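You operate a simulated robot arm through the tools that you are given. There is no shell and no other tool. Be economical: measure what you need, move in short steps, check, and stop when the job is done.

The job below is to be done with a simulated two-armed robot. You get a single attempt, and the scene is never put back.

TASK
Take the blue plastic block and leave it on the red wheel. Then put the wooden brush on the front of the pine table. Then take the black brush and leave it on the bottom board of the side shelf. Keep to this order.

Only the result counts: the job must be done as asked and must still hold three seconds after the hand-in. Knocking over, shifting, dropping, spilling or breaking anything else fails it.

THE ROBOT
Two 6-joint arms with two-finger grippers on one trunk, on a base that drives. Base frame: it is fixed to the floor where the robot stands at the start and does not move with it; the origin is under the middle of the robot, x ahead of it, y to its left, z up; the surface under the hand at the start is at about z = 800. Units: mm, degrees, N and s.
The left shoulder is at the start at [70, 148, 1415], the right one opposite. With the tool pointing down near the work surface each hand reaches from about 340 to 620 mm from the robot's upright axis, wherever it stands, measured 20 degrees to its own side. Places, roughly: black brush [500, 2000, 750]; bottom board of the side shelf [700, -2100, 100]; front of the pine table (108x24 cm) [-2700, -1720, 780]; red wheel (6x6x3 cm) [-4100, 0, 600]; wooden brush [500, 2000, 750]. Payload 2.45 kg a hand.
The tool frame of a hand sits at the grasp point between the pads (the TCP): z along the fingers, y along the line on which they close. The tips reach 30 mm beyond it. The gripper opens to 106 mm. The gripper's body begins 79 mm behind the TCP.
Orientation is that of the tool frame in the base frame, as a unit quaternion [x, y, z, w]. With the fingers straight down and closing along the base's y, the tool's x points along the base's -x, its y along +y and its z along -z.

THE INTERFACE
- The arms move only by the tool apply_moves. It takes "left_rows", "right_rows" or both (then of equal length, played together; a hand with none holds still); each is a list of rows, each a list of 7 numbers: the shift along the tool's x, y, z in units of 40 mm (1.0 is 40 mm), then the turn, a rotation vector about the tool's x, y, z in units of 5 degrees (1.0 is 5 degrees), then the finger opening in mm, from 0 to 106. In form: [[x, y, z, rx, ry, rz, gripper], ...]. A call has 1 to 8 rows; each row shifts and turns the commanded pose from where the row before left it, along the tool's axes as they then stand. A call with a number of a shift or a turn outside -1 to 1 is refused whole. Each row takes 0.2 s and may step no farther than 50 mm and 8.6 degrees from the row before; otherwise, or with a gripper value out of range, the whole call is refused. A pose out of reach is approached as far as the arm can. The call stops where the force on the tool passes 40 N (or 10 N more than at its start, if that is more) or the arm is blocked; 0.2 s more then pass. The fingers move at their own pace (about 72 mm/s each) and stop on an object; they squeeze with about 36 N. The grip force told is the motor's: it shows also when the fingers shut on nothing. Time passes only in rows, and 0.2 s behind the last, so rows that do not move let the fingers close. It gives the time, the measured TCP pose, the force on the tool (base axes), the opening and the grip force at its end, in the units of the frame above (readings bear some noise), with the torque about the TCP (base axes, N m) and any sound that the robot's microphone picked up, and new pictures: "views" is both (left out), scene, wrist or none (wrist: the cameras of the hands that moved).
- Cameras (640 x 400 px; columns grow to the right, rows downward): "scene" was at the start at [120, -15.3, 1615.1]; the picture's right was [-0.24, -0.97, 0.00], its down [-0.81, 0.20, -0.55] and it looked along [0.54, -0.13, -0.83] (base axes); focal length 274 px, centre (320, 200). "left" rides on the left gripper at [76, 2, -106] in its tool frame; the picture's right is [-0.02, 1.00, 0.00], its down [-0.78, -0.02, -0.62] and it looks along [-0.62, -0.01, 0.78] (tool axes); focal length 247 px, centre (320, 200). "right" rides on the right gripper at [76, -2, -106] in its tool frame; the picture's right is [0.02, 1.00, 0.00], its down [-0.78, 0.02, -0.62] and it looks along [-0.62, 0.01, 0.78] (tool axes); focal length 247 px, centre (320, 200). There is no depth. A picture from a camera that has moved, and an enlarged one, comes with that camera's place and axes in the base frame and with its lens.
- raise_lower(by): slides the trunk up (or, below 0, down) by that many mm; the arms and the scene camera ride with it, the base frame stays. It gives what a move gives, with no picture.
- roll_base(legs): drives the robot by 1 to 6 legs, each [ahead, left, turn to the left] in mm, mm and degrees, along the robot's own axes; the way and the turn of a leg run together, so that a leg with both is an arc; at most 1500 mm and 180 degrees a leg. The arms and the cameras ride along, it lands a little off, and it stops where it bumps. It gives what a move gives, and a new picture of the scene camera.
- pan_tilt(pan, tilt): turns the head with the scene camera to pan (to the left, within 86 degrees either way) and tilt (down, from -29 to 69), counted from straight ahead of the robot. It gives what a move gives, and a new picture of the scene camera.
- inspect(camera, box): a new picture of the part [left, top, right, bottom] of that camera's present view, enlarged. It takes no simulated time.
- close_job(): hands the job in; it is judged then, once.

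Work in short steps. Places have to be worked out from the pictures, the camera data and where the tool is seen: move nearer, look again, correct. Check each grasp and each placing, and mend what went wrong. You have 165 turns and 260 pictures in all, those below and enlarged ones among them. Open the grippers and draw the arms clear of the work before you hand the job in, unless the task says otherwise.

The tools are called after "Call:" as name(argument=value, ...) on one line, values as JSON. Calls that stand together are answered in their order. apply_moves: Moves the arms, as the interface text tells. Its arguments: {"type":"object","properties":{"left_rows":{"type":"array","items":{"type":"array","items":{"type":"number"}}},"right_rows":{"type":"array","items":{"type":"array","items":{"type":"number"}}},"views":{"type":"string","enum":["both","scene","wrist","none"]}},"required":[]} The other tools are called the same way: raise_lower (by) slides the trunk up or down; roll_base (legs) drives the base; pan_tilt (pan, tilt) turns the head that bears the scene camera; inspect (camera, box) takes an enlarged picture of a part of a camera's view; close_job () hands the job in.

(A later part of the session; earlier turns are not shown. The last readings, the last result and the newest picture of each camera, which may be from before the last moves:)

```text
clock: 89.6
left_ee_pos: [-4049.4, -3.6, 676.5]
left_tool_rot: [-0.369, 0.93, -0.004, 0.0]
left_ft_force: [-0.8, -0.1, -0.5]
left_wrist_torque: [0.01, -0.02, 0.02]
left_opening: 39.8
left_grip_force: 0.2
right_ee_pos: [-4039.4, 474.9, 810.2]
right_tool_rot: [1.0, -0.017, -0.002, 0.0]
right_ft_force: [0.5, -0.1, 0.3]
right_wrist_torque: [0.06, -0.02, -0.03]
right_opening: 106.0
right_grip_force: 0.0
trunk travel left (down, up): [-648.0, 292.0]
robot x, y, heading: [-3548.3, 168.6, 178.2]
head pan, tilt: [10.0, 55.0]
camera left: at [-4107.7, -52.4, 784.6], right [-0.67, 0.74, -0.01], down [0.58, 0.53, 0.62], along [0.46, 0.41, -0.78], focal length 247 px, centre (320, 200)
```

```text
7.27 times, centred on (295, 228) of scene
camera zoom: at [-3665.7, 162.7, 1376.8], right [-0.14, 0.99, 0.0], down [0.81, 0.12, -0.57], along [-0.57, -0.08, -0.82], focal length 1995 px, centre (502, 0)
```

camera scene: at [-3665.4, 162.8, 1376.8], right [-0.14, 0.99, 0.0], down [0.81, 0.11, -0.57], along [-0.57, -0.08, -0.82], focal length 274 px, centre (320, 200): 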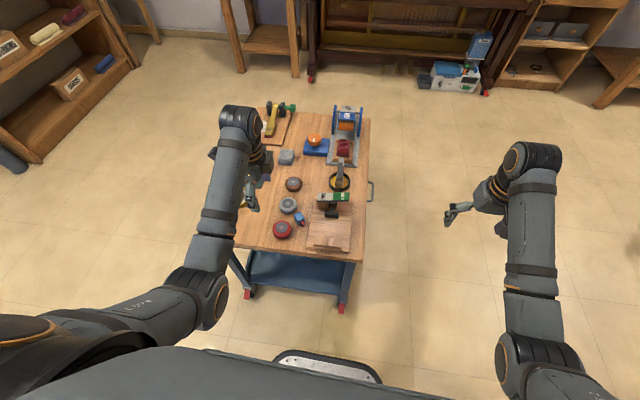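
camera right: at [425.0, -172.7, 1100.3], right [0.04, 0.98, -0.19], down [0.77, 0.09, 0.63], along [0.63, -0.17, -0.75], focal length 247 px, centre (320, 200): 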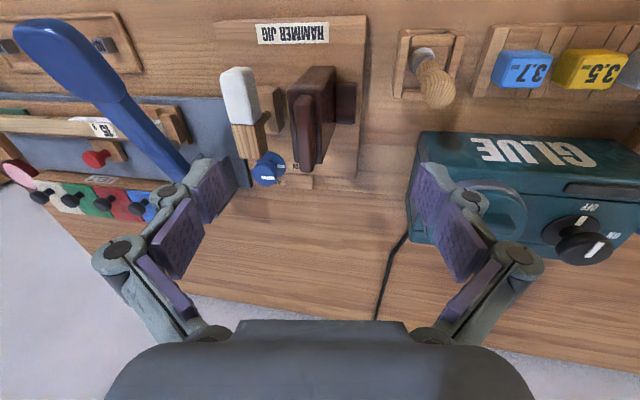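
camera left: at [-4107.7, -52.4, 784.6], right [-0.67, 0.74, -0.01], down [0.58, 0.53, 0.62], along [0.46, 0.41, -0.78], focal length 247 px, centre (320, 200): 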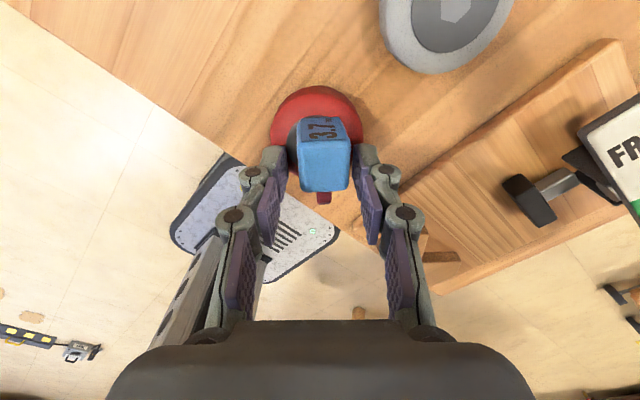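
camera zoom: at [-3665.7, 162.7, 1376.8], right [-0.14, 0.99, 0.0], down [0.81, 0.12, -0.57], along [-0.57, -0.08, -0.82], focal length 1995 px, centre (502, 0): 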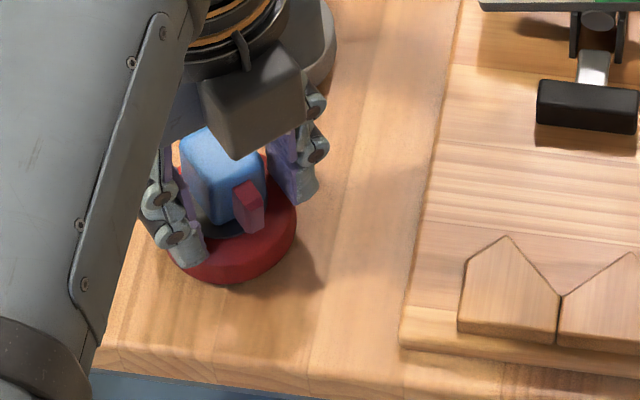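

Block rests on the wheel. Open a bit more and lift straight up.

Call:
apply_moves(left_rows=[[0, 0.05, 0, 0, 0, 0, 48], [0, 0, 0, 0, 0, 0, 48], [0, 0, -0.3, 0, 0, 0, 48], [0, 0, -0.8, 0, 0, 0, 48], [0, 0, -1, 0, 0, 0, 48], [0, 0, -1, 0, 0, 0, 60]], views="wrist")

Call:
inspect(camera="scene", box=[260, 200, 330, 255])

```text
clock: 91.0
left_ee_pos: [-4050.0, -1.0, 798.5]
left_tool_rot: [-0.368, 0.93, -0.002, -0.001]
left_ft_force: [0.7, 0.2, -0.2]
left_wrist_torque: [0.02, -0.02, 0.0]
left_opening: 59.9
left_grip_force: 0.0
right_ee_pos: [-4039.0, 475.2, 810.0]
right_tool_rot: [1.0, -0.018, -0.001, 0.001]
right_ft_force: [0.6, -0.3, -0.6]
right_wrist_torque: [-0.01, 0.02, 0.02]
right_opening: 105.8
right_grip_force: 0.1
trunk travel left (down, up): [-648.0, 292.0]
robot x, y, heading: [-3543.3, 169.9, 178.2]
head pan, tilt: [10.0, 55.0]
camera left: at [-4107.6, -49.9, 907.7], right [-0.67, 0.74, 0.0], down [0.58, 0.53, 0.62], along [0.46, 0.41, -0.79], focal length 247 px, centre (320, 200)
```

left: 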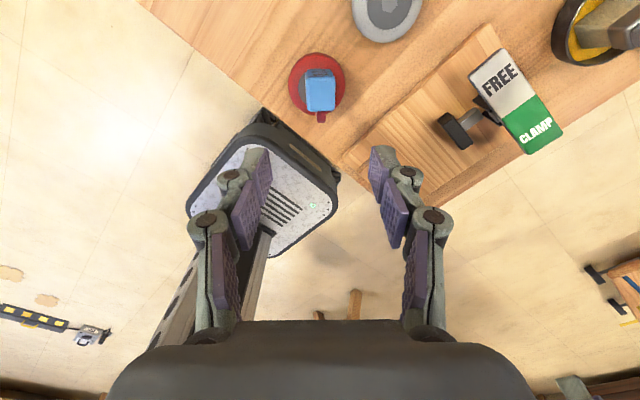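

```text
7.27 times, centred on (295, 228) of scene
camera zoom: at [-3665.5, 162.9, 1376.7], right [-0.14, 0.99, 0.0], down [0.81, 0.11, -0.57], along [-0.57, -0.08, -0.82], focal length 1995 px, centre (502, 0)
```

zoom: 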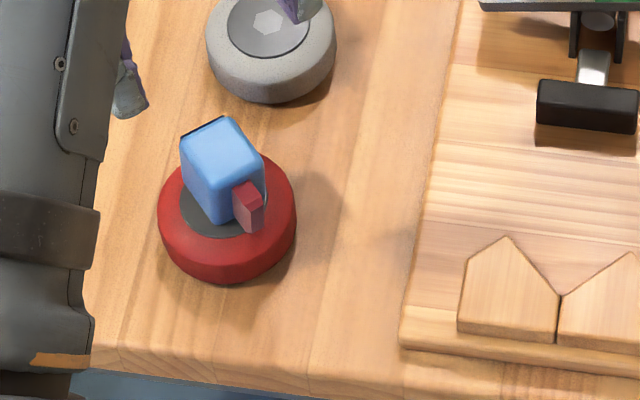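

The block rests well on the red wheel. Now raise the trunk, back away, and turn around toward the brush table.

Call:
raise_lower(by=240)

Call:
roll_base(legs=[[-600, 0, 0], [0, 0, 180]])

Call:
pan_tilt(pan=0, tilt=35)

```text
clock: 93.5
left_ee_pos: [-4050.3, -1.6, 1038.8]
left_tool_rot: [-0.368, 0.93, -0.003, -0.002]
left_ft_force: [-0.1, 0.3, 0.0]
left_wrist_torque: [0.01, -0.01, -0.01]
left_opening: 60.0
left_grip_force: 0.0
right_ee_pos: [-4039.9, 474.0, 1049.8]
right_tool_rot: [1.0, -0.017, -0.001, 0.002]
right_ft_force: [-1.1, -0.3, -0.5]
right_wrist_torque: [-0.01, -0.01, 0.01]
right_opening: 106.0
right_grip_force: 0.1
trunk travel left (down, up): [-888.0, 52.0]
robot x, y, heading: [-3544.9, 166.3, 178.1]
head pan, tilt: [10.0, 55.0]
```

```text
clock: 104.5
left_ee_pos: [-2433.2, 355.7, 1038.7]
left_tool_rot: [0.917, 0.398, 0.002, -0.003]
left_ft_force: [0.4, -0.3, 0.4]
left_wrist_torque: [-0.02, -0.01, 0.0]
left_opening: 59.8
left_grip_force: 0.1
right_ee_pos: [-2413.6, -119.6, 1050.3]
right_tool_rot: [-0.015, 1.0, 0.001, 0.001]
right_ft_force: [0.2, -0.4, -0.3]
right_wrist_torque: [0.0, -0.02, 0.02]
right_opening: 106.2
right_grip_force: 0.0
trunk travel left (down, up): [-888.0, 52.0]
robot x, y, heading: [-2926.5, 151.6, 1.6]
head pan, tilt: [10.0, 55.0]
camera scene: at [-2804.8, 170.9, 1616.8], right [0.21, -0.98, 0.0], down [-0.8, -0.17, -0.57], along [0.56, 0.12, -0.82], focal length 274 px, centre (320, 200)
```

scene: 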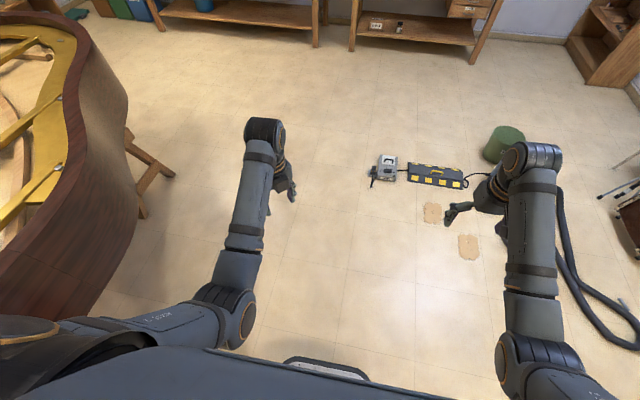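

```text
clock: 105.3
left_ee_pos: [-2434.2, 357.2, 1039.2]
left_tool_rot: [0.917, 0.399, 0.001, -0.002]
left_ft_force: [-0.4, 0.6, -0.6]
left_wrist_torque: [-0.01, 0.01, 0.03]
left_opening: 60.0
left_grip_force: 0.0
right_ee_pos: [-2411.7, -119.5, 1050.7]
right_tool_rot: [-0.016, 1.0, 0.002, 0.001]
right_ft_force: [0.0, -0.3, 0.6]
right_wrist_torque: [0.0, -0.03, -0.01]
right_opening: 106.4
right_grip_force: 0.1
trunk travel left (down, up): [-888.0, 52.0]
robot x, y, heading: [-2926.8, 154.5, 1.8]
head pan, tilt: [0.0, 35.0]
camera scene: at [-2787.4, 159.2, 1644.9], right [0.03, -1.0, 0.0], down [-0.57, -0.02, -0.82], along [0.82, 0.03, -0.57], focal length 274 px, centre (320, 200)
```

scene: 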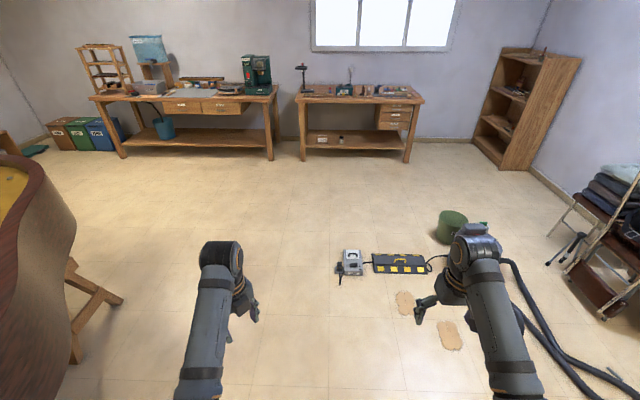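

Route: diagonal forward-left past the socket, then straight, then strafe left in front of the brush table.

Call:
roll_base(legs=[[900, 320, 0], [1300, 0, 0]])

Call:
roll_base(legs=[[0, 1300, 0]])

```text
clock: 116.5
left_ee_pos: [-219.9, 758.4, 1039.1]
left_tool_rot: [0.915, 0.402, 0.001, -0.003]
left_ft_force: [0.7, 0.1, 0.1]
left_wrist_torque: [0.01, 0.0, -0.01]
left_opening: 60.0
left_grip_force: 0.0
right_ee_pos: [-196.5, 281.9, 1050.2]
right_tool_rot: [-0.02, 1.0, 0.001, 0.001]
right_ft_force: [-0.1, -0.4, -0.3]
right_wrist_torque: [0.0, -0.02, -0.02]
right_opening: 106.0
right_grip_force: 0.1
trunk travel left (down, up): [-888.0, 52.0]
robot x, y, heading: [-709.4, 549.4, 2.1]
head pan, tilt: [0.0, 35.0]
camera scene: at [-573.2, 558.8, 1645.1], right [0.04, -1.0, 0.0], down [-0.57, -0.02, -0.82], along [0.82, 0.03, -0.57], focal length 274 px, centre (320, 200)
```

scene: 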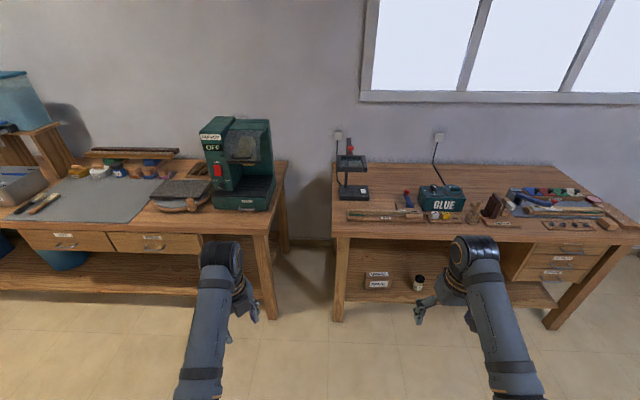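

```text
clock: 123.0
left_ee_pos: [-257.6, 2043.0, 1039.2]
left_tool_rot: [0.919, 0.395, 0.002, -0.003]
left_ft_force: [-0.1, -0.4, -1.2]
left_wrist_torque: [-0.02, -0.01, -0.01]
left_opening: 59.9
left_grip_force: 0.1
right_ee_pos: [-240.7, 1567.4, 1049.2]
right_tool_rot: [-0.011, 1.0, 0.001, 0.001]
right_ft_force: [-0.7, 0.4, -0.3]
right_wrist_torque: [0.0, 0.01, 0.0]
right_opening: 105.9
right_grip_force: 0.0
trunk travel left (down, up): [-888.0, 52.0]
robot x, y, heading: [-751.8, 1839.3, 1.6]
head pan, tilt: [0.0, 35.0]
camera scene: at [-612.9, 1848.7, 1645.0], right [0.02, -1.0, 0.0], down [-0.57, -0.01, -0.82], along [0.82, 0.02, -0.57], focal length 274 px, centre (320, 200)
```

scene: 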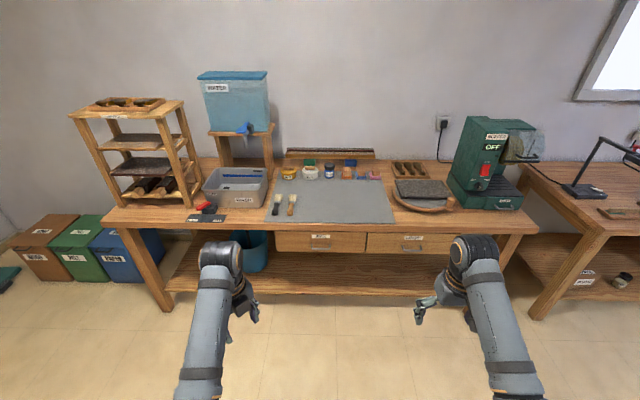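

Call:
inspect(camera="scene", box=[180, 140, 400, 240])

```text
2.91 times, centred on (290, 190) of scene
camera zoom: at [-612.9, 1848.7, 1645.0], right [0.02, -1.0, 0.0], down [-0.57, -0.01, -0.82], along [0.82, 0.02, -0.57], focal length 798 px, centre (407, 229)
```

zoom: 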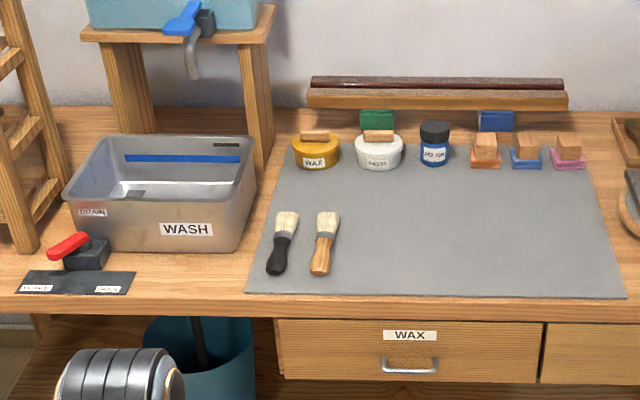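

Both brushes lie on the grey mat, wooden one near (580,2030). Drive ahead ~720 to the table.

Call:
roll_base(legs=[[0, 0, -1.6], [700, 10, 0]])

Call:
apply_moves(left_rows=[[0, 0, 0, 0, 0, -1, 80]], views="wrist")

```text
clock: 127.2
left_ee_pos: [443.3, 2046.9, 1039.6]
left_tool_rot: [0.922, 0.387, 0.002, -0.003]
left_ft_force: [-0.8, 0.1, 0.2]
left_wrist_torque: [0.0, 0.01, -0.02]
left_opening: 60.0
left_grip_force: 0.0
right_ee_pos: [450.6, 1569.2, 1051.6]
right_tool_rot: [-0.004, 1.0, 0.0, 0.002]
right_ft_force: [0.4, -1.1, 0.5]
right_wrist_torque: [0.01, 0.02, 0.04]
right_opening: 105.9
right_grip_force: 0.0
trunk travel left (down, up): [-888.0, 52.0]
robot x, y, heading: [-60.9, 1849.5, 0.1]
head pan, tilt: [0.0, 35.0]
camera scene: at [83.7, 1858.1, 1645.1], right [0.01, -1.0, 0.0], down [-0.57, 0.0, -0.82], along [0.82, 0.01, -0.57], focal length 274 px, centre (320, 200)
```

scene: 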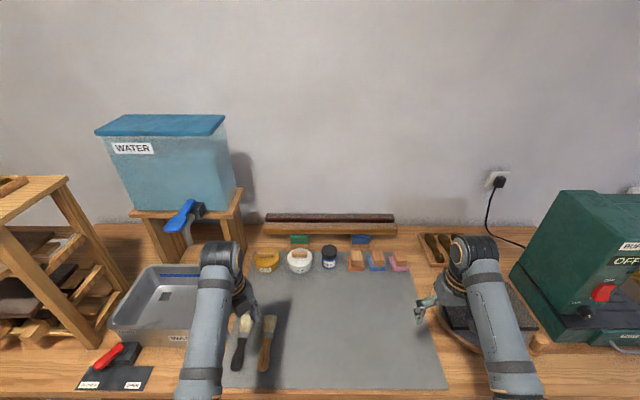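

```text
clock: 127.6
left_ee_pos: [443.0, 2045.5, 1039.6]
left_tool_rot: [0.904, 0.427, 0.001, -0.002]
left_ft_force: [-0.1, 0.7, -0.1]
left_wrist_torque: [-0.03, 0.0, 0.01]
left_opening: 79.9
left_grip_force: 0.1
right_ee_pos: [450.4, 1569.0, 1051.1]
right_tool_rot: [-0.004, 1.0, 0.001, 0.001]
right_ft_force: [-0.3, 0.5, -0.3]
right_wrist_torque: [0.01, -0.01, 0.01]
right_opening: 106.1
right_grip_force: 0.0
trunk travel left (down, up): [-888.0, 52.0]
robot x, y, heading: [-59.1, 1854.8, 0.4]
head pan, tilt: [0.0, 35.0]
camera left: at [492.5, 2105.2, 1147.3], right [0.76, -0.65, 0.0], down [-0.51, -0.6, 0.62], along [-0.4, -0.47, -0.79], focal length 247 px, centre (320, 200)
```

left: 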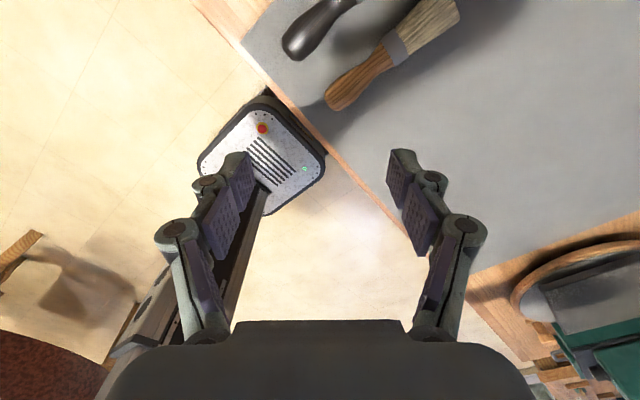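

Brush lies along x with the handle toward me (y≈2022). I yaw the hand back to the standard orientation to close along y.

Call:
apply_moves(left_rows=[[0.23, 0.73, 0, 0, 0, -1, 80], [0.23, 0.73, 0, 0, 0, -1, 80], [0, 0, 0, 0, 0, -1, 80], [0, 0, 0, 0, 0, -1, 80], [0, 0, 0, 0, 0, -1, 80], [0, 0, 0, 0, 0, -1, 80], [0, 0, 0, 0, 0, -1, 80], [0, 0, 0, 0, 0, -1, 80]], views="none")

Call:
apply_moves(left_rows=[[0, 0, 0, 0, 0, -1, 80], [0, 0, 0, 0, 0, -1, 80], [0, 0, 0, 0, 0, -1, 80], [0, 0, 0, 0, 0, -1, 80], [0, 0, 0, 0, 0, -1, 80], [0, 0, 0, 0, 0, -1, 80], [0, 0, 0, 0, 0, -1, 80], [0, 0, 0, 0, 0, -1, 80]], views="none")

Call:
apply_moves(left_rows=[[0, 0, 0, 0, 0, -1, 80], [0, 0, 0, 0, 0, -1, 80], [0, 0, 0, 0, 0, -1, 80], [0, 0, 0, 0, 0, -1, 80], [0, 0, 0, 0, 0, -1, 80], [0, 0, 0, 0, 0, -1, 80], [0, 0, 0, 0, 0, -1, 80], [0, 0, 0, 0, 0, -1, 80]], views="wrist")

```text
clock: 129.4
left_ee_pos: [500.9, 2025.4, 1040.5]
left_tool_rot: [0.703, 0.711, 0.002, -0.003]
left_ft_force: [-1.5, -0.6, -0.4]
left_wrist_torque: [0.0, -0.03, 0.0]
left_opening: 79.8
left_grip_force: 0.2
right_ee_pos: [452.6, 1570.2, 1050.6]
right_tool_rot: [-0.003, 1.0, 0.001, 0.001]
right_ft_force: [0.0, -0.6, 0.5]
right_wrist_torque: [0.02, 0.01, 0.01]
right_opening: 106.1
right_grip_force: 0.2
trunk travel left (down, up): [-888.0, 52.0]
robot x, y, heading: [-52.9, 1854.1, 0.4]
head pan, tilt: [0.0, 35.0]
```

```text
clock: 131.2
left_ee_pos: [501.4, 2026.2, 1037.4]
left_tool_rot: [0.418, 0.908, 0.002, -0.002]
left_ft_force: [0.1, 0.1, 0.7]
left_wrist_torque: [0.02, -0.01, 0.0]
left_opening: 80.2
left_grip_force: 0.1
right_ee_pos: [452.0, 1569.9, 1051.2]
right_tool_rot: [-0.004, 1.0, 0.001, 0.001]
right_ft_force: [0.0, 0.1, -0.6]
right_wrist_torque: [-0.01, 0.02, 0.0]
right_opening: 105.9
right_grip_force: 0.0
trunk travel left (down, up): [-888.0, 52.0]
robot x, y, heading: [-56.8, 1853.8, 0.5]
head pan, tilt: [0.0, 35.0]
```

```text
clock: 133.0
left_ee_pos: [501.5, 2025.9, 1038.5]
left_tool_rot: [0.082, 0.997, 0.003, 0.001]
left_ft_force: [0.2, -0.4, 0.2]
left_wrist_torque: [0.01, 0.01, 0.01]
left_opening: 80.1
left_grip_force: 0.1
right_ee_pos: [451.6, 1569.4, 1049.4]
right_tool_rot: [-0.003, 1.0, 0.001, 0.001]
right_ft_force: [0.6, 0.0, 0.6]
right_wrist_torque: [0.01, 0.0, -0.01]
right_opening: 105.9
right_grip_force: 0.1
trunk travel left (down, up): [-888.0, 52.0]
robot x, y, heading: [-51.8, 1855.1, 0.3]
head pan, tilt: [0.0, 35.0]
camera left: at [425.4, 2041.0, 1147.0], right [0.18, 0.98, 0.01], down [0.77, -0.15, 0.62], along [0.61, -0.11, -0.78], focal length 247 px, centre (320, 200)
```

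left: 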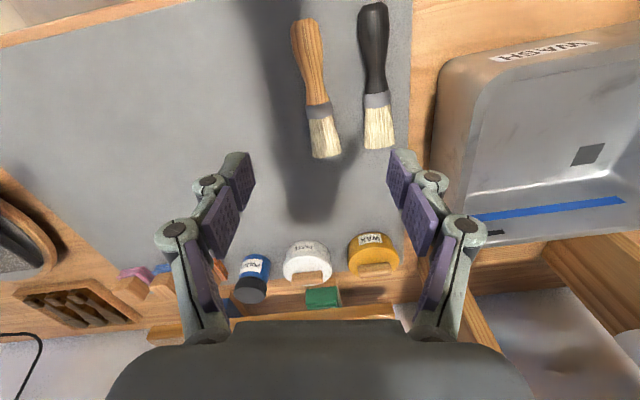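

Wooden brush spans x 440–597 at y≈2021. Finish yaw, shift, and descend to ~880.

Call:
apply_moves(left_rows=[[0, -0.12, 0.5, 0, 0, -0.95, 60], [0, 0, 0.8, 0, 0, -0.95, 60], [0, 0, 1, 0, 0, 0, 60], [0, 0, 1, 0, 0, 0, 60], [0, 0, 0.7, 0, 0, 0, 60], [0, 0, 0, 0, 0, 0, 60]], views="both")

```text
clock: 134.4
left_ee_pos: [503.0, 2023.3, 881.6]
left_tool_rot: [0.0, 1.0, 0.003, 0.0]
left_ft_force: [0.3, 0.7, 0.0]
left_wrist_torque: [-0.06, 0.0, 0.04]
left_opening: 59.9
left_grip_force: 0.1
right_ee_pos: [452.1, 1569.9, 1050.2]
right_tool_rot: [-0.003, 1.0, 0.0, 0.001]
right_ft_force: [-0.3, 0.7, 0.3]
right_wrist_torque: [0.02, -0.01, 0.01]
right_opening: 105.8
right_grip_force: 0.1
trunk travel left (down, up): [-888.0, 52.0]
robot x, y, heading: [-55.7, 1855.4, 0.7]
head pan, tilt: [0.0, 35.0]
camera scene: at [84.5, 1858.0, 1645.0], right [0.01, -1.0, 0.0], down [-0.57, 0.0, -0.82], along [0.82, 0.01, -0.57], focal length 274 px, centre (320, 200)
camera left: at [426.2, 2025.5, 989.4], right [0.02, 1.0, 0.01], down [0.78, -0.02, 0.62], along [0.62, -0.01, -0.78], focal length 247 px, centre (320, 200)
```

scene: 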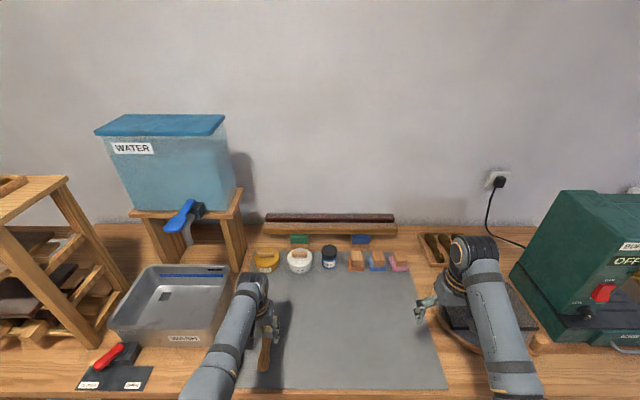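
left: 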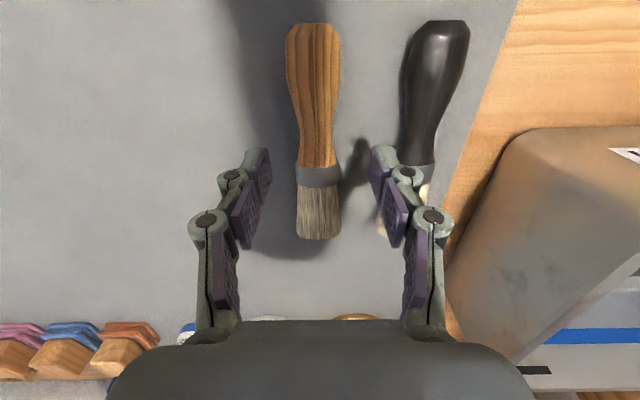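

Aligned over the neck of the handle. Descend to ~842 and close.

Call:
apply_moves(left_rows=[[0, 0, 0.6, 0, 0, 0, 60], [0, 0, 0.4, 0, 0, 0, 60], [0, 0, 0, 0, 0, 0, 30], [0, 0, 0, 0, 0, 0, 10], [0, 0, 0, 0, 0, 0, 5], [0, 0, 0, 0, 0, 0, 5]], views="wrist")

```text
clock: 135.8
left_ee_pos: [500.6, 2021.7, 840.3]
left_tool_rot: [0.0, 1.0, 0.003, 0.0]
left_ft_force: [-0.3, 0.2, -0.6]
left_wrist_torque: [-0.02, 0.06, -0.05]
left_opening: 31.0
left_grip_force: 36.5
right_ee_pos: [450.8, 1570.2, 1050.2]
right_tool_rot: [-0.002, 1.0, 0.002, 0.001]
right_ft_force: [-0.2, -0.6, 0.5]
right_wrist_torque: [0.01, 0.0, 0.01]
right_opening: 106.3
right_grip_force: 0.0
trunk travel left (down, up): [-888.0, 52.0]
robot x, y, heading: [-56.3, 1855.7, 0.5]
head pan, tilt: [0.0, 35.0]
camera left: at [423.3, 2024.5, 948.4], right [0.02, 1.0, 0.01], down [0.78, -0.02, 0.62], along [0.62, -0.01, -0.78], focal length 247 px, centre (320, 200)
```

left: 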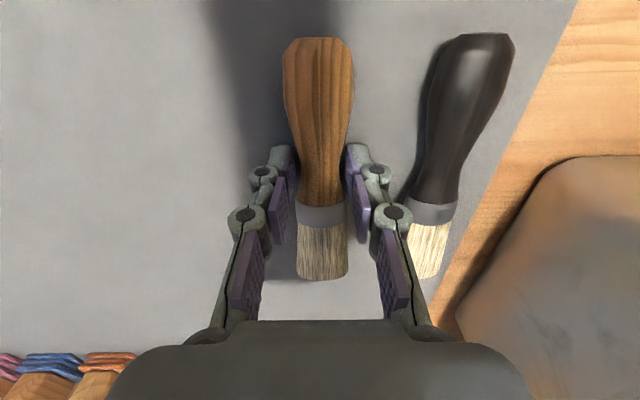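

Brush gripped (31 mm). Lift.

Call:
apply_moves(left_rows=[[0, 0, -0.3, 0, 0, 0, 5], [0, 0, -0.8, 0, 0, 0, 5], [0, 0, -1, 0, 0, 0, 5], [0, 0, -1, 0, 0, 0, 5], [0, 0, -1, 0, 0, 0, 5]], views="wrist")

```text
clock: 137.0
left_ee_pos: [497.9, 2017.8, 1002.7]
left_tool_rot: [0.0, 1.0, 0.003, 0.0]
left_ft_force: [0.4, 0.5, -0.4]
left_wrist_torque: [0.0, -0.01, 0.0]
left_opening: 30.9
left_grip_force: 36.4
right_ee_pos: [452.0, 1569.7, 1051.3]
right_tool_rot: [-0.004, 1.0, 0.0, 0.001]
right_ft_force: [-0.5, 0.0, -0.1]
right_wrist_torque: [0.02, -0.01, 0.03]
right_opening: 106.1
right_grip_force: 0.1
trunk travel left (down, up): [-888.0, 52.0]
robot x, y, heading: [-55.1, 1856.9, 0.3]
head pan, tilt: [0.0, 35.0]
camera left: at [421.9, 2020.8, 1110.5], right [0.02, 1.0, 0.01], down [0.78, -0.02, 0.62], along [0.62, -0.01, -0.78], focal length 247 px, centre (320, 200)
```

left: 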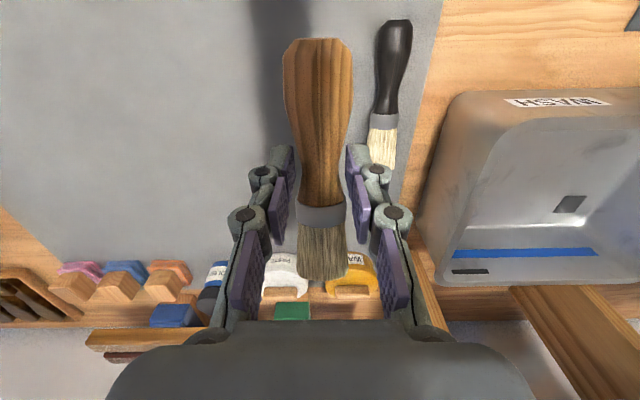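

Brush held. Pine table (desk with chair) is near (-2700,-1900); the chair blocks its middle and hose the east side, so I'll approach from the north-west. Back out and retrace.

Call:
roll_base(legs=[[-680, 0, 0], [0, -1310, 0], [0, 0, 180]])

```text
clock: 154.3
left_ee_pos: [-1237.3, 353.9, 1002.0]
left_tool_rot: [1.0, 0.015, 0.0, 0.004]
left_ft_force: [-0.6, 1.0, 0.4]
left_wrist_torque: [-0.04, 0.0, 0.01]
left_opening: 30.8
left_grip_force: 35.6
right_ee_pos: [-1203.1, 803.6, 1050.3]
right_tool_rot: [1.0, 0.016, -0.001, 0.001]
right_ft_force: [0.3, 0.1, -0.3]
right_wrist_torque: [0.02, 0.01, 0.0]
right_opening: 106.4
right_grip_force: 0.0
trunk travel left (down, up): [-888.0, 52.0]
robot x, y, heading: [-688.4, 535.4, -178.1]
head pan, tilt: [0.0, 35.0]
camera scene: at [-825.3, 530.8, 1645.0], right [-0.04, 1.0, 0.0], down [0.57, 0.02, -0.82], along [-0.82, -0.03, -0.57], focal length 274 px, centre (320, 200)
```

scene: 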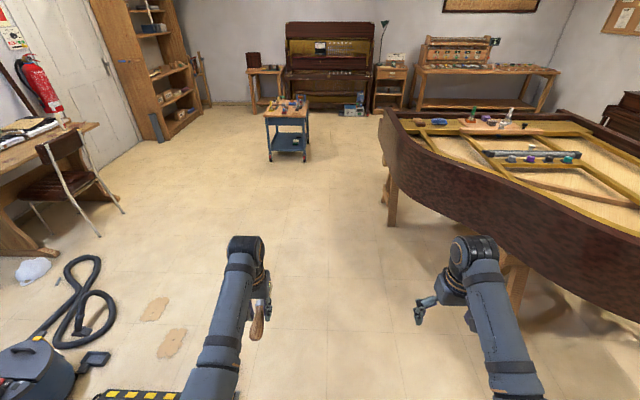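

Call:
roll_base(legs=[[1150, 0, 0], [1150, 450, 0]])

Call:
pan_tilt(pan=60, tilt=30)

```text
clock: 165.9
left_ee_pos: [-3516.4, -163.0, 1002.5]
left_tool_rot: [1.0, 0.011, 0.0, 0.003]
left_ft_force: [-0.1, -0.4, -0.5]
left_wrist_torque: [0.0, -0.03, 0.02]
left_opening: 30.8
left_grip_force: 36.4
right_ee_pos: [-3479.1, 286.4, 1051.5]
right_tool_rot: [1.0, 0.014, -0.001, 0.0]
right_ft_force: [0.1, -0.1, -0.2]
right_wrist_torque: [0.02, 0.0, 0.0]
right_opening: 106.0
right_grip_force: 0.1
trunk travel left (down, up): [-888.0, 52.0]
robot x, y, heading: [-2966.0, 13.6, -178.6]
head pan, tilt: [0.0, 35.0]
camera scene: at [-3103.6, 10.4, 1645.0], right [-0.03, 1.0, 0.0], down [0.57, 0.02, -0.82], along [-0.82, -0.02, -0.57], focal length 274 px, centre (320, 200)
```

scene: 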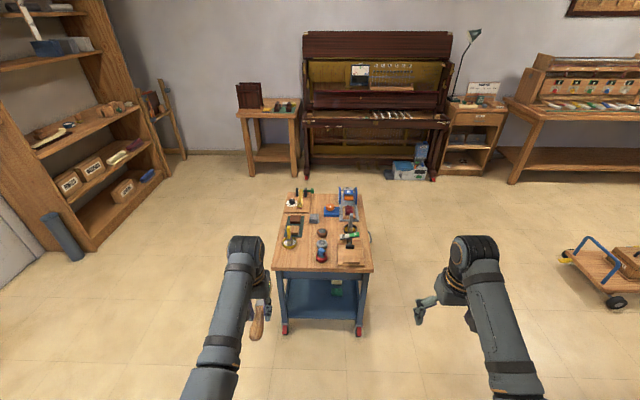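

```text
clock: 167.2
left_ee_pos: [-3517.5, -163.1, 1001.7]
left_tool_rot: [1.0, 0.012, 0.0, 0.002]
left_ft_force: [0.0, 0.0, -0.2]
left_wrist_torque: [0.0, -0.04, 0.01]
left_opening: 30.7
left_grip_force: 36.1
right_ee_pos: [-3479.1, 285.8, 1050.0]
right_tool_rot: [1.0, 0.014, -0.001, 0.0]
right_ft_force: [0.2, 0.6, -0.5]
right_wrist_torque: [0.02, 0.01, -0.02]
right_opening: 106.5
right_grip_force: 0.1
trunk travel left (down, up): [-888.0, 52.0]
robot x, y, heading: [-2966.0, 11.9, -178.2]
head pan, tilt: [60.0, 30.0]
camera scene: at [-3059.3, -66.9, 1652.8], right [-0.88, 0.48, 0.0], down [0.24, 0.44, -0.87], along [-0.41, -0.76, -0.5], focal length 274 px, centre (320, 200)
```

scene: 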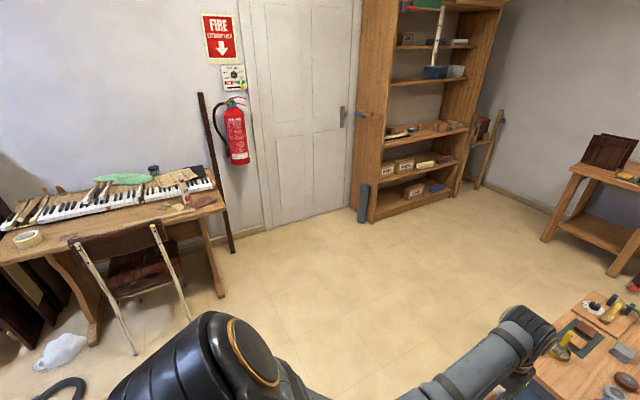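

Call:
inspect(camera="scene", box=[0, 150, 240, 300])

```text
2.67 times, centred on (120, 225) of scene
camera zoom: at [-3059.3, -66.9, 1652.8], right [-0.88, 0.48, 0.0], down [0.24, 0.44, -0.87], along [-0.41, -0.76, -0.5], focal length 731 px, centre (853, 133)
```

zoom: 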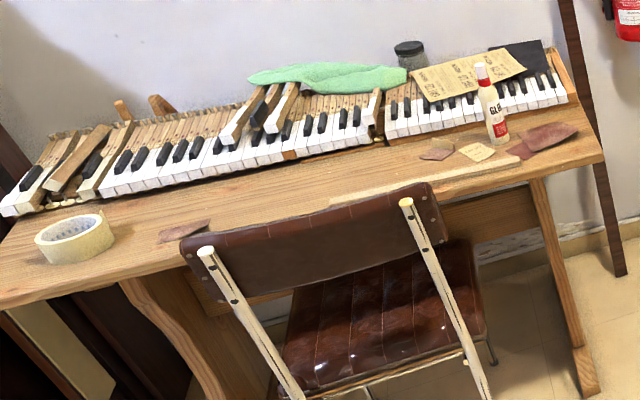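

Free strip on the table front lies around (-3020,-1675), right of the chair. Turn left ~88°, strafe right, and advance part-way.

Call:
roll_base(legs=[[0, 0, 90], [550, -200, 0]])

Call:
pan_tilt(pan=5, tilt=45)

```text
clock: 174.4
left_ee_pos: [-2951.3, -1091.9, 1003.0]
left_tool_rot: [0.69, 0.724, 0.002, 0.002]
left_ft_force: [0.4, 0.5, -0.8]
left_wrist_torque: [0.0, 0.01, 0.01]
left_opening: 30.8
left_grip_force: 36.2
right_ee_pos: [-3400.9, -1065.4, 1050.7]
right_tool_rot: [0.688, 0.726, 0.0, 0.003]
right_ft_force: [-0.7, -0.4, -0.5]
right_wrist_torque: [-0.02, 0.03, -0.01]
right_opening: 106.2
right_grip_force: 0.1
trunk travel left (down, up): [-888.0, 52.0]
robot x, y, heading: [-3138.3, -546.6, -87.1]
head pan, tilt: [60.0, 30.0]
camera scene: at [-3055.3, -635.1, 1652.9], right [-0.45, -0.89, 0.0], down [-0.45, 0.23, -0.87], along [0.77, -0.39, -0.5], focal length 274 px, centre (320, 200)
```

scene: 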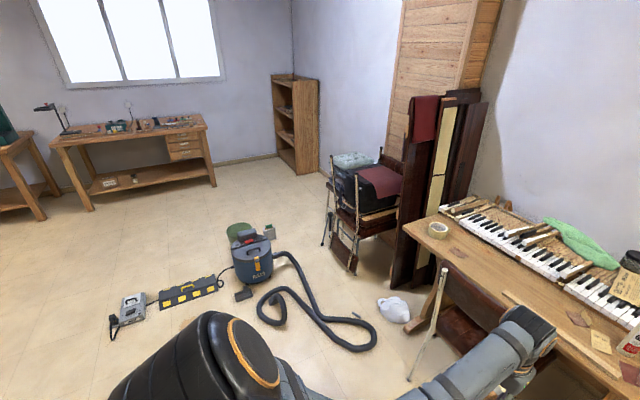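

```text
clock: 175.7
left_ee_pos: [-2949.9, -1093.0, 1002.4]
left_tool_rot: [0.69, 0.724, 0.001, 0.001]
left_ft_force: [0.0, 0.5, -0.5]
left_wrist_torque: [0.01, 0.04, 0.01]
left_opening: 30.9
left_grip_force: 36.0
right_ee_pos: [-3400.6, -1066.6, 1050.4]
right_tool_rot: [0.688, 0.726, 0.001, 0.002]
right_ft_force: [0.1, 0.3, 0.9]
right_wrist_torque: [0.03, 0.01, 0.0]
right_opening: 106.1
right_grip_force: 0.1
trunk travel left (down, up): [-888.0, 52.0]
robot x, y, heading: [-3141.9, -548.4, -86.8]
head pan, tilt: [5.0, 45.0]
camera scene: at [-3124.8, -676.1, 1630.2], right [-0.99, -0.14, 0.0], down [-0.1, 0.7, -0.71], along [0.1, -0.7, -0.71], focal length 274 px, centre (320, 200)
```

scene: 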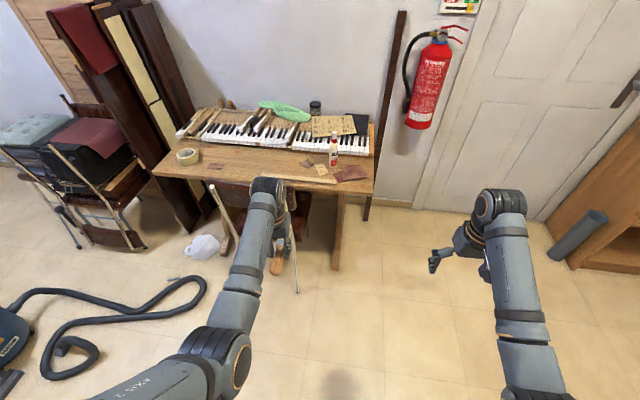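

Call:
inspect(camera="scene", box=[240, 110, 400, 220])

```text
3.64 times, centred on (320, 165) of scene
camera zoom: at [-3124.8, -676.1, 1630.2], right [-0.99, -0.14, 0.0], down [-0.1, 0.7, -0.71], along [0.1, -0.7, -0.71], focal length 997 px, centre (320, 327)
```

zoom: 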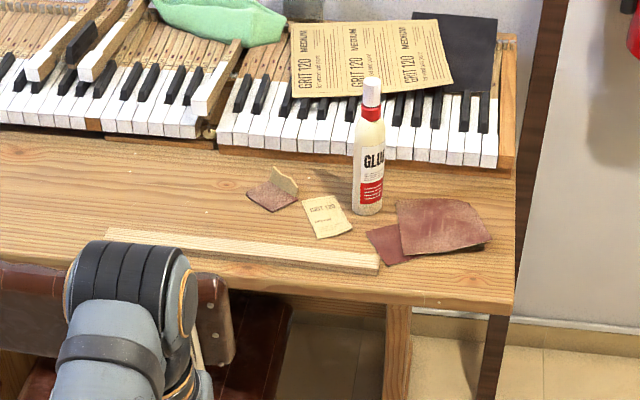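

The free spot is behind the chair: centre about (-2690,-1735), behind the stick strip. I yaw the brush 90° so it will lie parallel to the table edge.

Call:
apply_moves(left_rows=[[0, 0, 0, 0, 0, 1, 5], [0, 0, 0, 0, 0, 1, 5], [0, 0, 0, 0, 0, 1, 5], [0, 0, 0, 0, 0, 1, 5], [0, 0, 0, 0, 0, 1, 5], [0, 0, 0, 0, 0, 1, 5], [0, 0, 0, 0, 0, 1, 5], [0, 0, 0, 0, 0, 1, 5]], views="none")

Call:
apply_moves(left_rows=[[0, 0, 0, 0, 0, 1, 5], [0, 0, 0, 0, 0, 1, 5], [0, 0, 0, 0, 0, 1, 5], [0, 0, 0, 0, 0, 1, 5], [0, 0, 0, 0, 0, 1, 5], [0, 0, 0, 0, 0, 1, 5], [0, 0, 0, 0, 0, 1, 5], [0, 0, 0, 0, 0, 1, 5]], views="none")

Call:
apply_moves(left_rows=[[0, 0, 0, 0, 0, 1, 5], [0, 0, 0, 0, 0, 0.5, 5]], views="none")

Call:
roll_base(legs=[[0, 250, -2.5], [400, 0, 0]])

```text
clock: 177.5
left_ee_pos: [-2951.2, -1092.1, 1001.4]
left_tool_rot: [0.896, 0.445, 0.002, 0.001]
left_ft_force: [-0.6, -0.1, 0.0]
left_wrist_torque: [-0.01, -0.01, -0.02]
left_opening: 31.0
left_grip_force: 36.0
right_ee_pos: [-3400.9, -1066.9, 1049.6]
right_tool_rot: [0.687, 0.726, 0.0, 0.001]
right_ft_force: [0.2, 0.6, -0.4]
right_wrist_torque: [-0.02, 0.02, -0.02]
right_opening: 105.9
right_grip_force: 0.0
trunk travel left (down, up): [-888.0, 52.0]
robot x, y, heading: [-3139.9, -547.4, -86.8]
head pan, tilt: [5.0, 45.0]
```

```text
clock: 179.3
left_ee_pos: [-2950.5, -1091.8, 1002.3]
left_tool_rot: [0.994, 0.111, 0.003, 0.0]
left_ft_force: [-0.1, 0.6, -0.7]
left_wrist_torque: [-0.01, -0.01, -0.02]
left_opening: 30.7
left_grip_force: 36.2
right_ee_pos: [-3400.8, -1065.6, 1050.3]
right_tool_rot: [0.687, 0.726, 0.0, 0.002]
right_ft_force: [-0.3, 0.1, -0.3]
right_wrist_torque: [-0.01, 0.01, 0.02]
right_opening: 105.9
right_grip_force: 0.2
trunk travel left (down, up): [-888.0, 52.0]
robot x, y, heading: [-3136.0, -549.0, -86.8]
head pan, tilt: [5.0, 45.0]
```

```text
clock: 179.9
left_ee_pos: [-2948.6, -1092.4, 1002.1]
left_tool_rot: [0.999, 0.045, 0.003, 0.0]
left_ft_force: [0.9, -0.2, -0.7]
left_wrist_torque: [0.01, -0.02, -0.01]
left_opening: 30.6
left_grip_force: 35.9
right_ee_pos: [-3400.8, -1066.8, 1050.1]
right_tool_rot: [0.688, 0.726, 0.0, 0.001]
right_ft_force: [0.6, 0.1, 0.1]
right_wrist_torque: [-0.04, -0.02, 0.0]
right_opening: 106.1
right_grip_force: 0.1
trunk travel left (down, up): [-888.0, 52.0]
robot x, y, heading: [-3140.5, -549.3, -86.3]
head pan, tilt: [5.0, 45.0]
```

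```text
clock: 183.7
left_ee_pos: [-2734.8, -1491.6, 1002.7]
left_tool_rot: [1.0, 0.023, 0.003, 0.0]
left_ft_force: [-0.6, 0.2, -1.2]
left_wrist_torque: [-0.02, -0.02, 0.02]
left_opening: 30.9
left_grip_force: 36.1
right_ee_pos: [-3184.2, -1443.6, 1051.9]
right_tool_rot: [0.705, 0.709, 0.001, 0.001]
right_ft_force: [0.2, 0.4, -0.3]
right_wrist_torque: [-0.02, -0.04, 0.02]
right_opening: 106.2
right_grip_force: 0.0
trunk travel left (down, up): [-888.0, 52.0]
robot x, y, heading: [-2894.8, -941.0, -89.5]
head pan, tilt: [5.0, 45.0]
camera scene: at [-2889.0, -1066.4, 1630.3], right [-1.0, -0.09, 0.0], down [-0.07, 0.7, -0.71], along [0.07, -0.7, -0.71], focal length 274 px, centre (320, 200)
```

scene: 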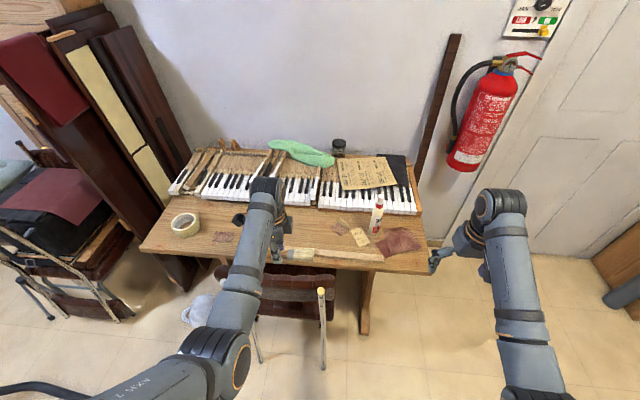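

Positions agree. Advance the last ~230 mm and shift 50 left.

Call:
roll_base(legs=[[220, 50, 0]])

Call:
pan_tilt(pan=15, tilt=58)

Call:
apply_moves(left_rows=[[0, 0, 0, 0, 0, 0, 5]], views="wrist")

```text
clock: 185.4
left_ee_pos: [-2686.1, -1709.0, 1004.4]
left_tool_rot: [1.0, 0.021, 0.003, 0.0]
left_ft_force: [0.9, 0.3, 0.0]
left_wrist_torque: [0.02, 0.01, 0.01]
left_opening: 31.0
left_grip_force: 35.7
right_ee_pos: [-3134.8, -1659.6, 1052.0]
right_tool_rot: [0.706, 0.708, 0.0, 0.002]
right_ft_force: [-0.1, 0.2, -0.3]
right_wrist_torque: [-0.03, -0.02, 0.01]
right_opening: 106.0
right_grip_force: 0.1
trunk travel left (down, up): [-888.0, 52.0]
robot x, y, heading: [-2846.6, -1160.8, -89.6]
head pan, tilt: [5.0, 45.0]
camera scene: at [-2839.2, -1283.0, 1630.5], right [-1.0, -0.09, 0.0], down [-0.06, 0.7, -0.71], along [0.06, -0.71, -0.71], focal length 274 px, centre (320, 200)
```

scene: 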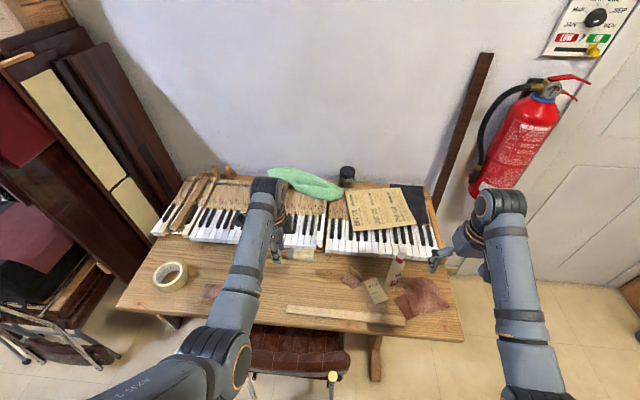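

```text
clock: 186.2
left_ee_pos: [-2685.5, -1711.7, 1002.5]
left_tool_rot: [1.0, 0.021, 0.003, -0.001]
left_ft_force: [0.2, -0.4, 0.1]
left_wrist_torque: [-0.01, -0.05, -0.02]
left_opening: 30.5
left_grip_force: 36.2
right_ee_pos: [-3135.4, -1663.1, 1050.1]
right_tool_rot: [0.706, 0.708, 0.0, 0.001]
right_ft_force: [0.0, -0.4, 0.7]
right_wrist_torque: [0.02, -0.02, 0.01]
right_opening: 106.1
right_grip_force: 0.2
trunk travel left (down, up): [-888.0, 52.0]
robot x, y, heading: [-2846.0, -1156.5, -89.8]
head pan, tilt: [15.0, 58.0]
camera scene: at [-2827.7, -1272.7, 1613.0], right [-0.96, -0.26, 0.0], down [-0.22, 0.82, -0.53], along [0.14, -0.51, -0.85], focal length 274 px, centre (320, 200)
```

scene: 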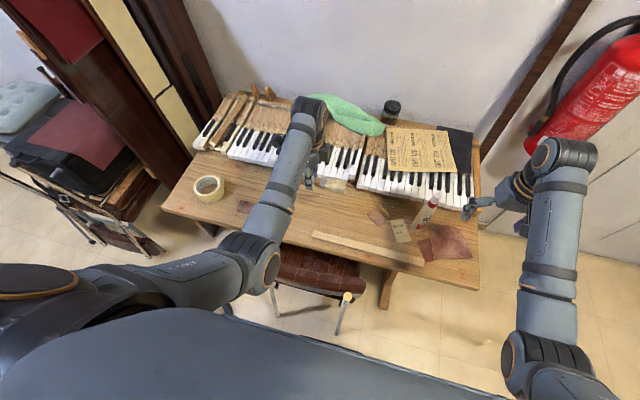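

```text
clock: 186.6
left_ee_pos: [-2685.6, -1709.9, 1001.6]
left_tool_rot: [1.0, 0.021, 0.002, 0.0]
left_ft_force: [-0.5, 0.5, -1.3]
left_wrist_torque: [-0.01, -0.02, 0.0]
left_opening: 31.1
left_grip_force: 36.0
right_ee_pos: [-3132.9, -1660.9, 1051.3]
right_tool_rot: [0.706, 0.708, 0.0, 0.002]
right_ft_force: [-1.0, -0.2, 0.5]
right_wrist_torque: [0.0, -0.02, -0.02]
right_opening: 106.0
right_grip_force: 0.0
trunk travel left (down, up): [-888.0, 52.0]
robot x, y, heading: [-2846.6, -1157.9, -89.8]
head pan, tilt: [15.0, 58.0]
camera left: at [-2610.0, -1706.9, 1111.0], right [0.02, -1.0, 0.0], down [-0.79, -0.02, 0.62], along [-0.62, -0.01, -0.79], focal length 247 px, centre (320, 200)
```

left: 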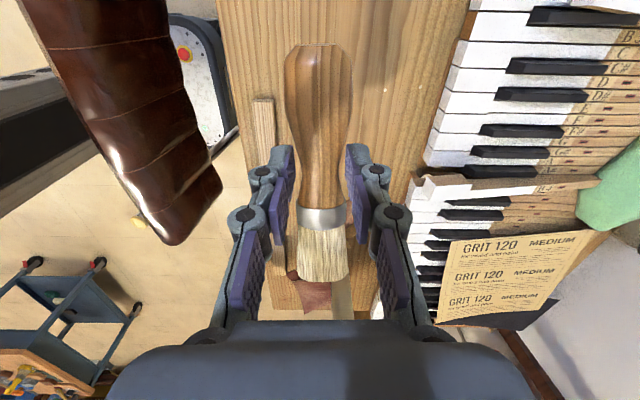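

Target band is clear (strip at y≈-1640, keys beyond -1870). Shift to y≈-1735 and descend to ~845.

Call:
apply_moves(left_rows=[[0, 0.62, 0.5, 0, 0, 0, 5], [0, 0, 1, 0, 0, 0, 5], [0, 0, 1, 0, 0, 0, 5], [0, 0, 1, 0, 0, 0, 5], [0, 0, 0.4, 0, 0, 0, 5], [0, 0, 0, 0, 0, 0, 5]], views="both")

```text
clock: 188.0
left_ee_pos: [-2683.7, -1736.3, 846.0]
left_tool_rot: [1.0, 0.021, 0.003, 0.001]
left_ft_force: [-0.6, 0.4, -1.7]
left_wrist_torque: [-0.02, -0.02, -0.01]
left_opening: 31.1
left_grip_force: 35.9
right_ee_pos: [-3134.5, -1661.0, 1050.7]
right_tool_rot: [0.706, 0.708, 0.0, 0.002]
right_ft_force: [0.0, 0.5, 0.0]
right_wrist_torque: [-0.02, -0.04, 0.03]
right_opening: 105.9
right_grip_force: 0.0
trunk travel left (down, up): [-888.0, 52.0]
robot x, y, heading: [-2845.6, -1155.7, -90.0]
head pan, tilt: [15.0, 58.0]
camera scene: at [-2828.0, -1270.6, 1613.1], right [-0.96, -0.26, 0.0], down [-0.22, 0.82, -0.53], along [0.14, -0.51, -0.85], focal length 274 px, centre (320, 200)
camera left: at [-2607.7, -1732.6, 954.9], right [0.02, -1.0, 0.0], down [-0.79, -0.02, 0.62], along [-0.62, -0.01, -0.79], focal length 247 px, centre (320, 200)
```

scene: 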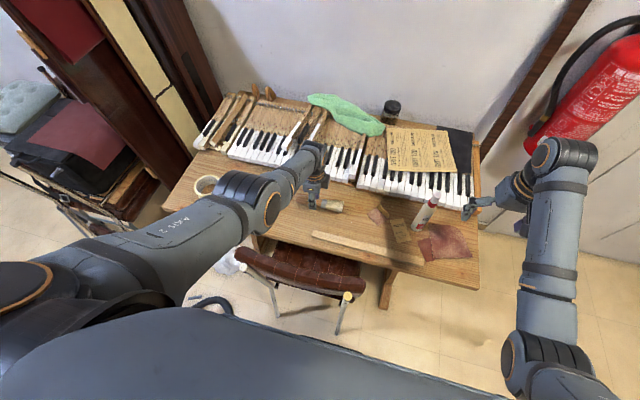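
left: 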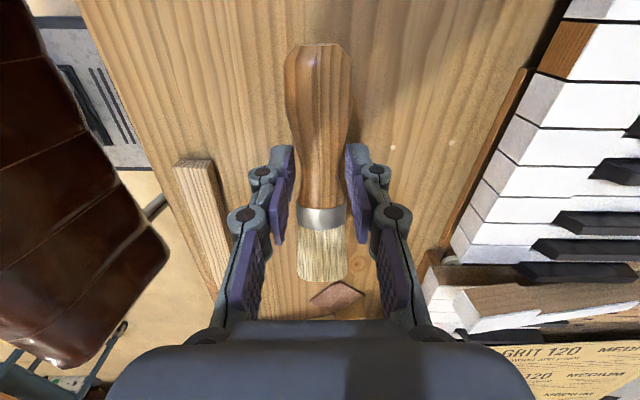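

Call:
apply_moves(left_rows=[[0, 0, 0.35, 0, 0, 0, 5], [0, 0, 0.1, 0, 0, 0, 5], [0, 0, 0, 0, 0, 0, 5]], views="none")

Call:
apply_moves(left_rows=[[0, 0, 0.1, 0, 0, 0, 5], [0, 0, 0, 0, 0, 0, 5]], views="wrist")

```text
clock: 188.8
left_ee_pos: [-2681.6, -1728.5, 834.1]
left_tool_rot: [1.0, 0.021, 0.003, -0.001]
left_ft_force: [0.3, -0.2, -0.5]
left_wrist_torque: [0.0, -0.03, 0.01]
left_opening: 31.0
left_grip_force: 36.1
left hand out of reach, approached as far as the arm can: row 1
right_ee_pos: [-3134.8, -1661.8, 1050.0]
right_tool_rot: [0.706, 0.708, -0.001, 0.001]
right_ft_force: [0.0, 0.2, -0.2]
right_wrist_torque: [0.0, 0.01, 0.0]
right_opening: 106.4
right_grip_force: 0.0
trunk travel left (down, up): [-888.0, 52.0]
robot x, y, heading: [-2847.8, -1152.1, -89.9]
head pan, tilt: [15.0, 58.0]
```

```text
clock: 189.4
left_ee_pos: [-2681.0, -1729.5, 835.2]
left_tool_rot: [1.0, 0.021, 0.003, 0.0]
left_ft_force: [0.8, -0.6, -0.1]
left_wrist_torque: [0.0, -0.04, -0.02]
left_opening: 30.8
left_grip_force: 36.2
left hand out of reach, approached as far as the arm can: row 1
right_ee_pos: [-3135.2, -1662.1, 1050.2]
right_tool_rot: [0.706, 0.709, 0.0, 0.002]
right_ft_force: [0.0, 0.1, 0.8]
right_wrist_torque: [0.01, 0.01, 0.0]
right_opening: 105.9
right_grip_force: 0.0
trunk travel left (down, up): [-888.0, 52.0]
robot x, y, heading: [-2848.9, -1158.4, -89.8]
head pan, tilt: [15.0, 58.0]
camera left: at [-2606.0, -1725.0, 942.2], right [0.02, -1.0, 0.0], down [-0.79, -0.02, 0.62], along [-0.62, -0.01, -0.79], focal length 247 px, centre (320, 200)
```

left: 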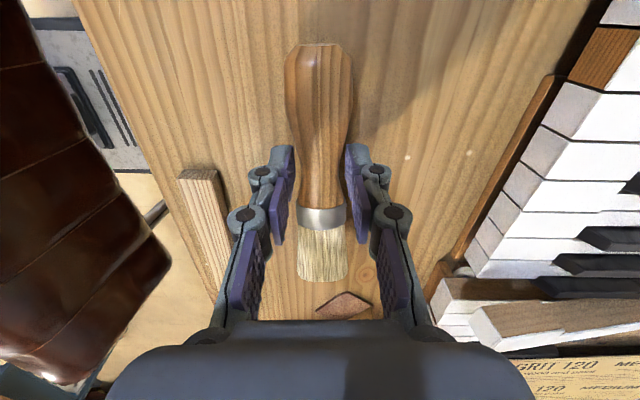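

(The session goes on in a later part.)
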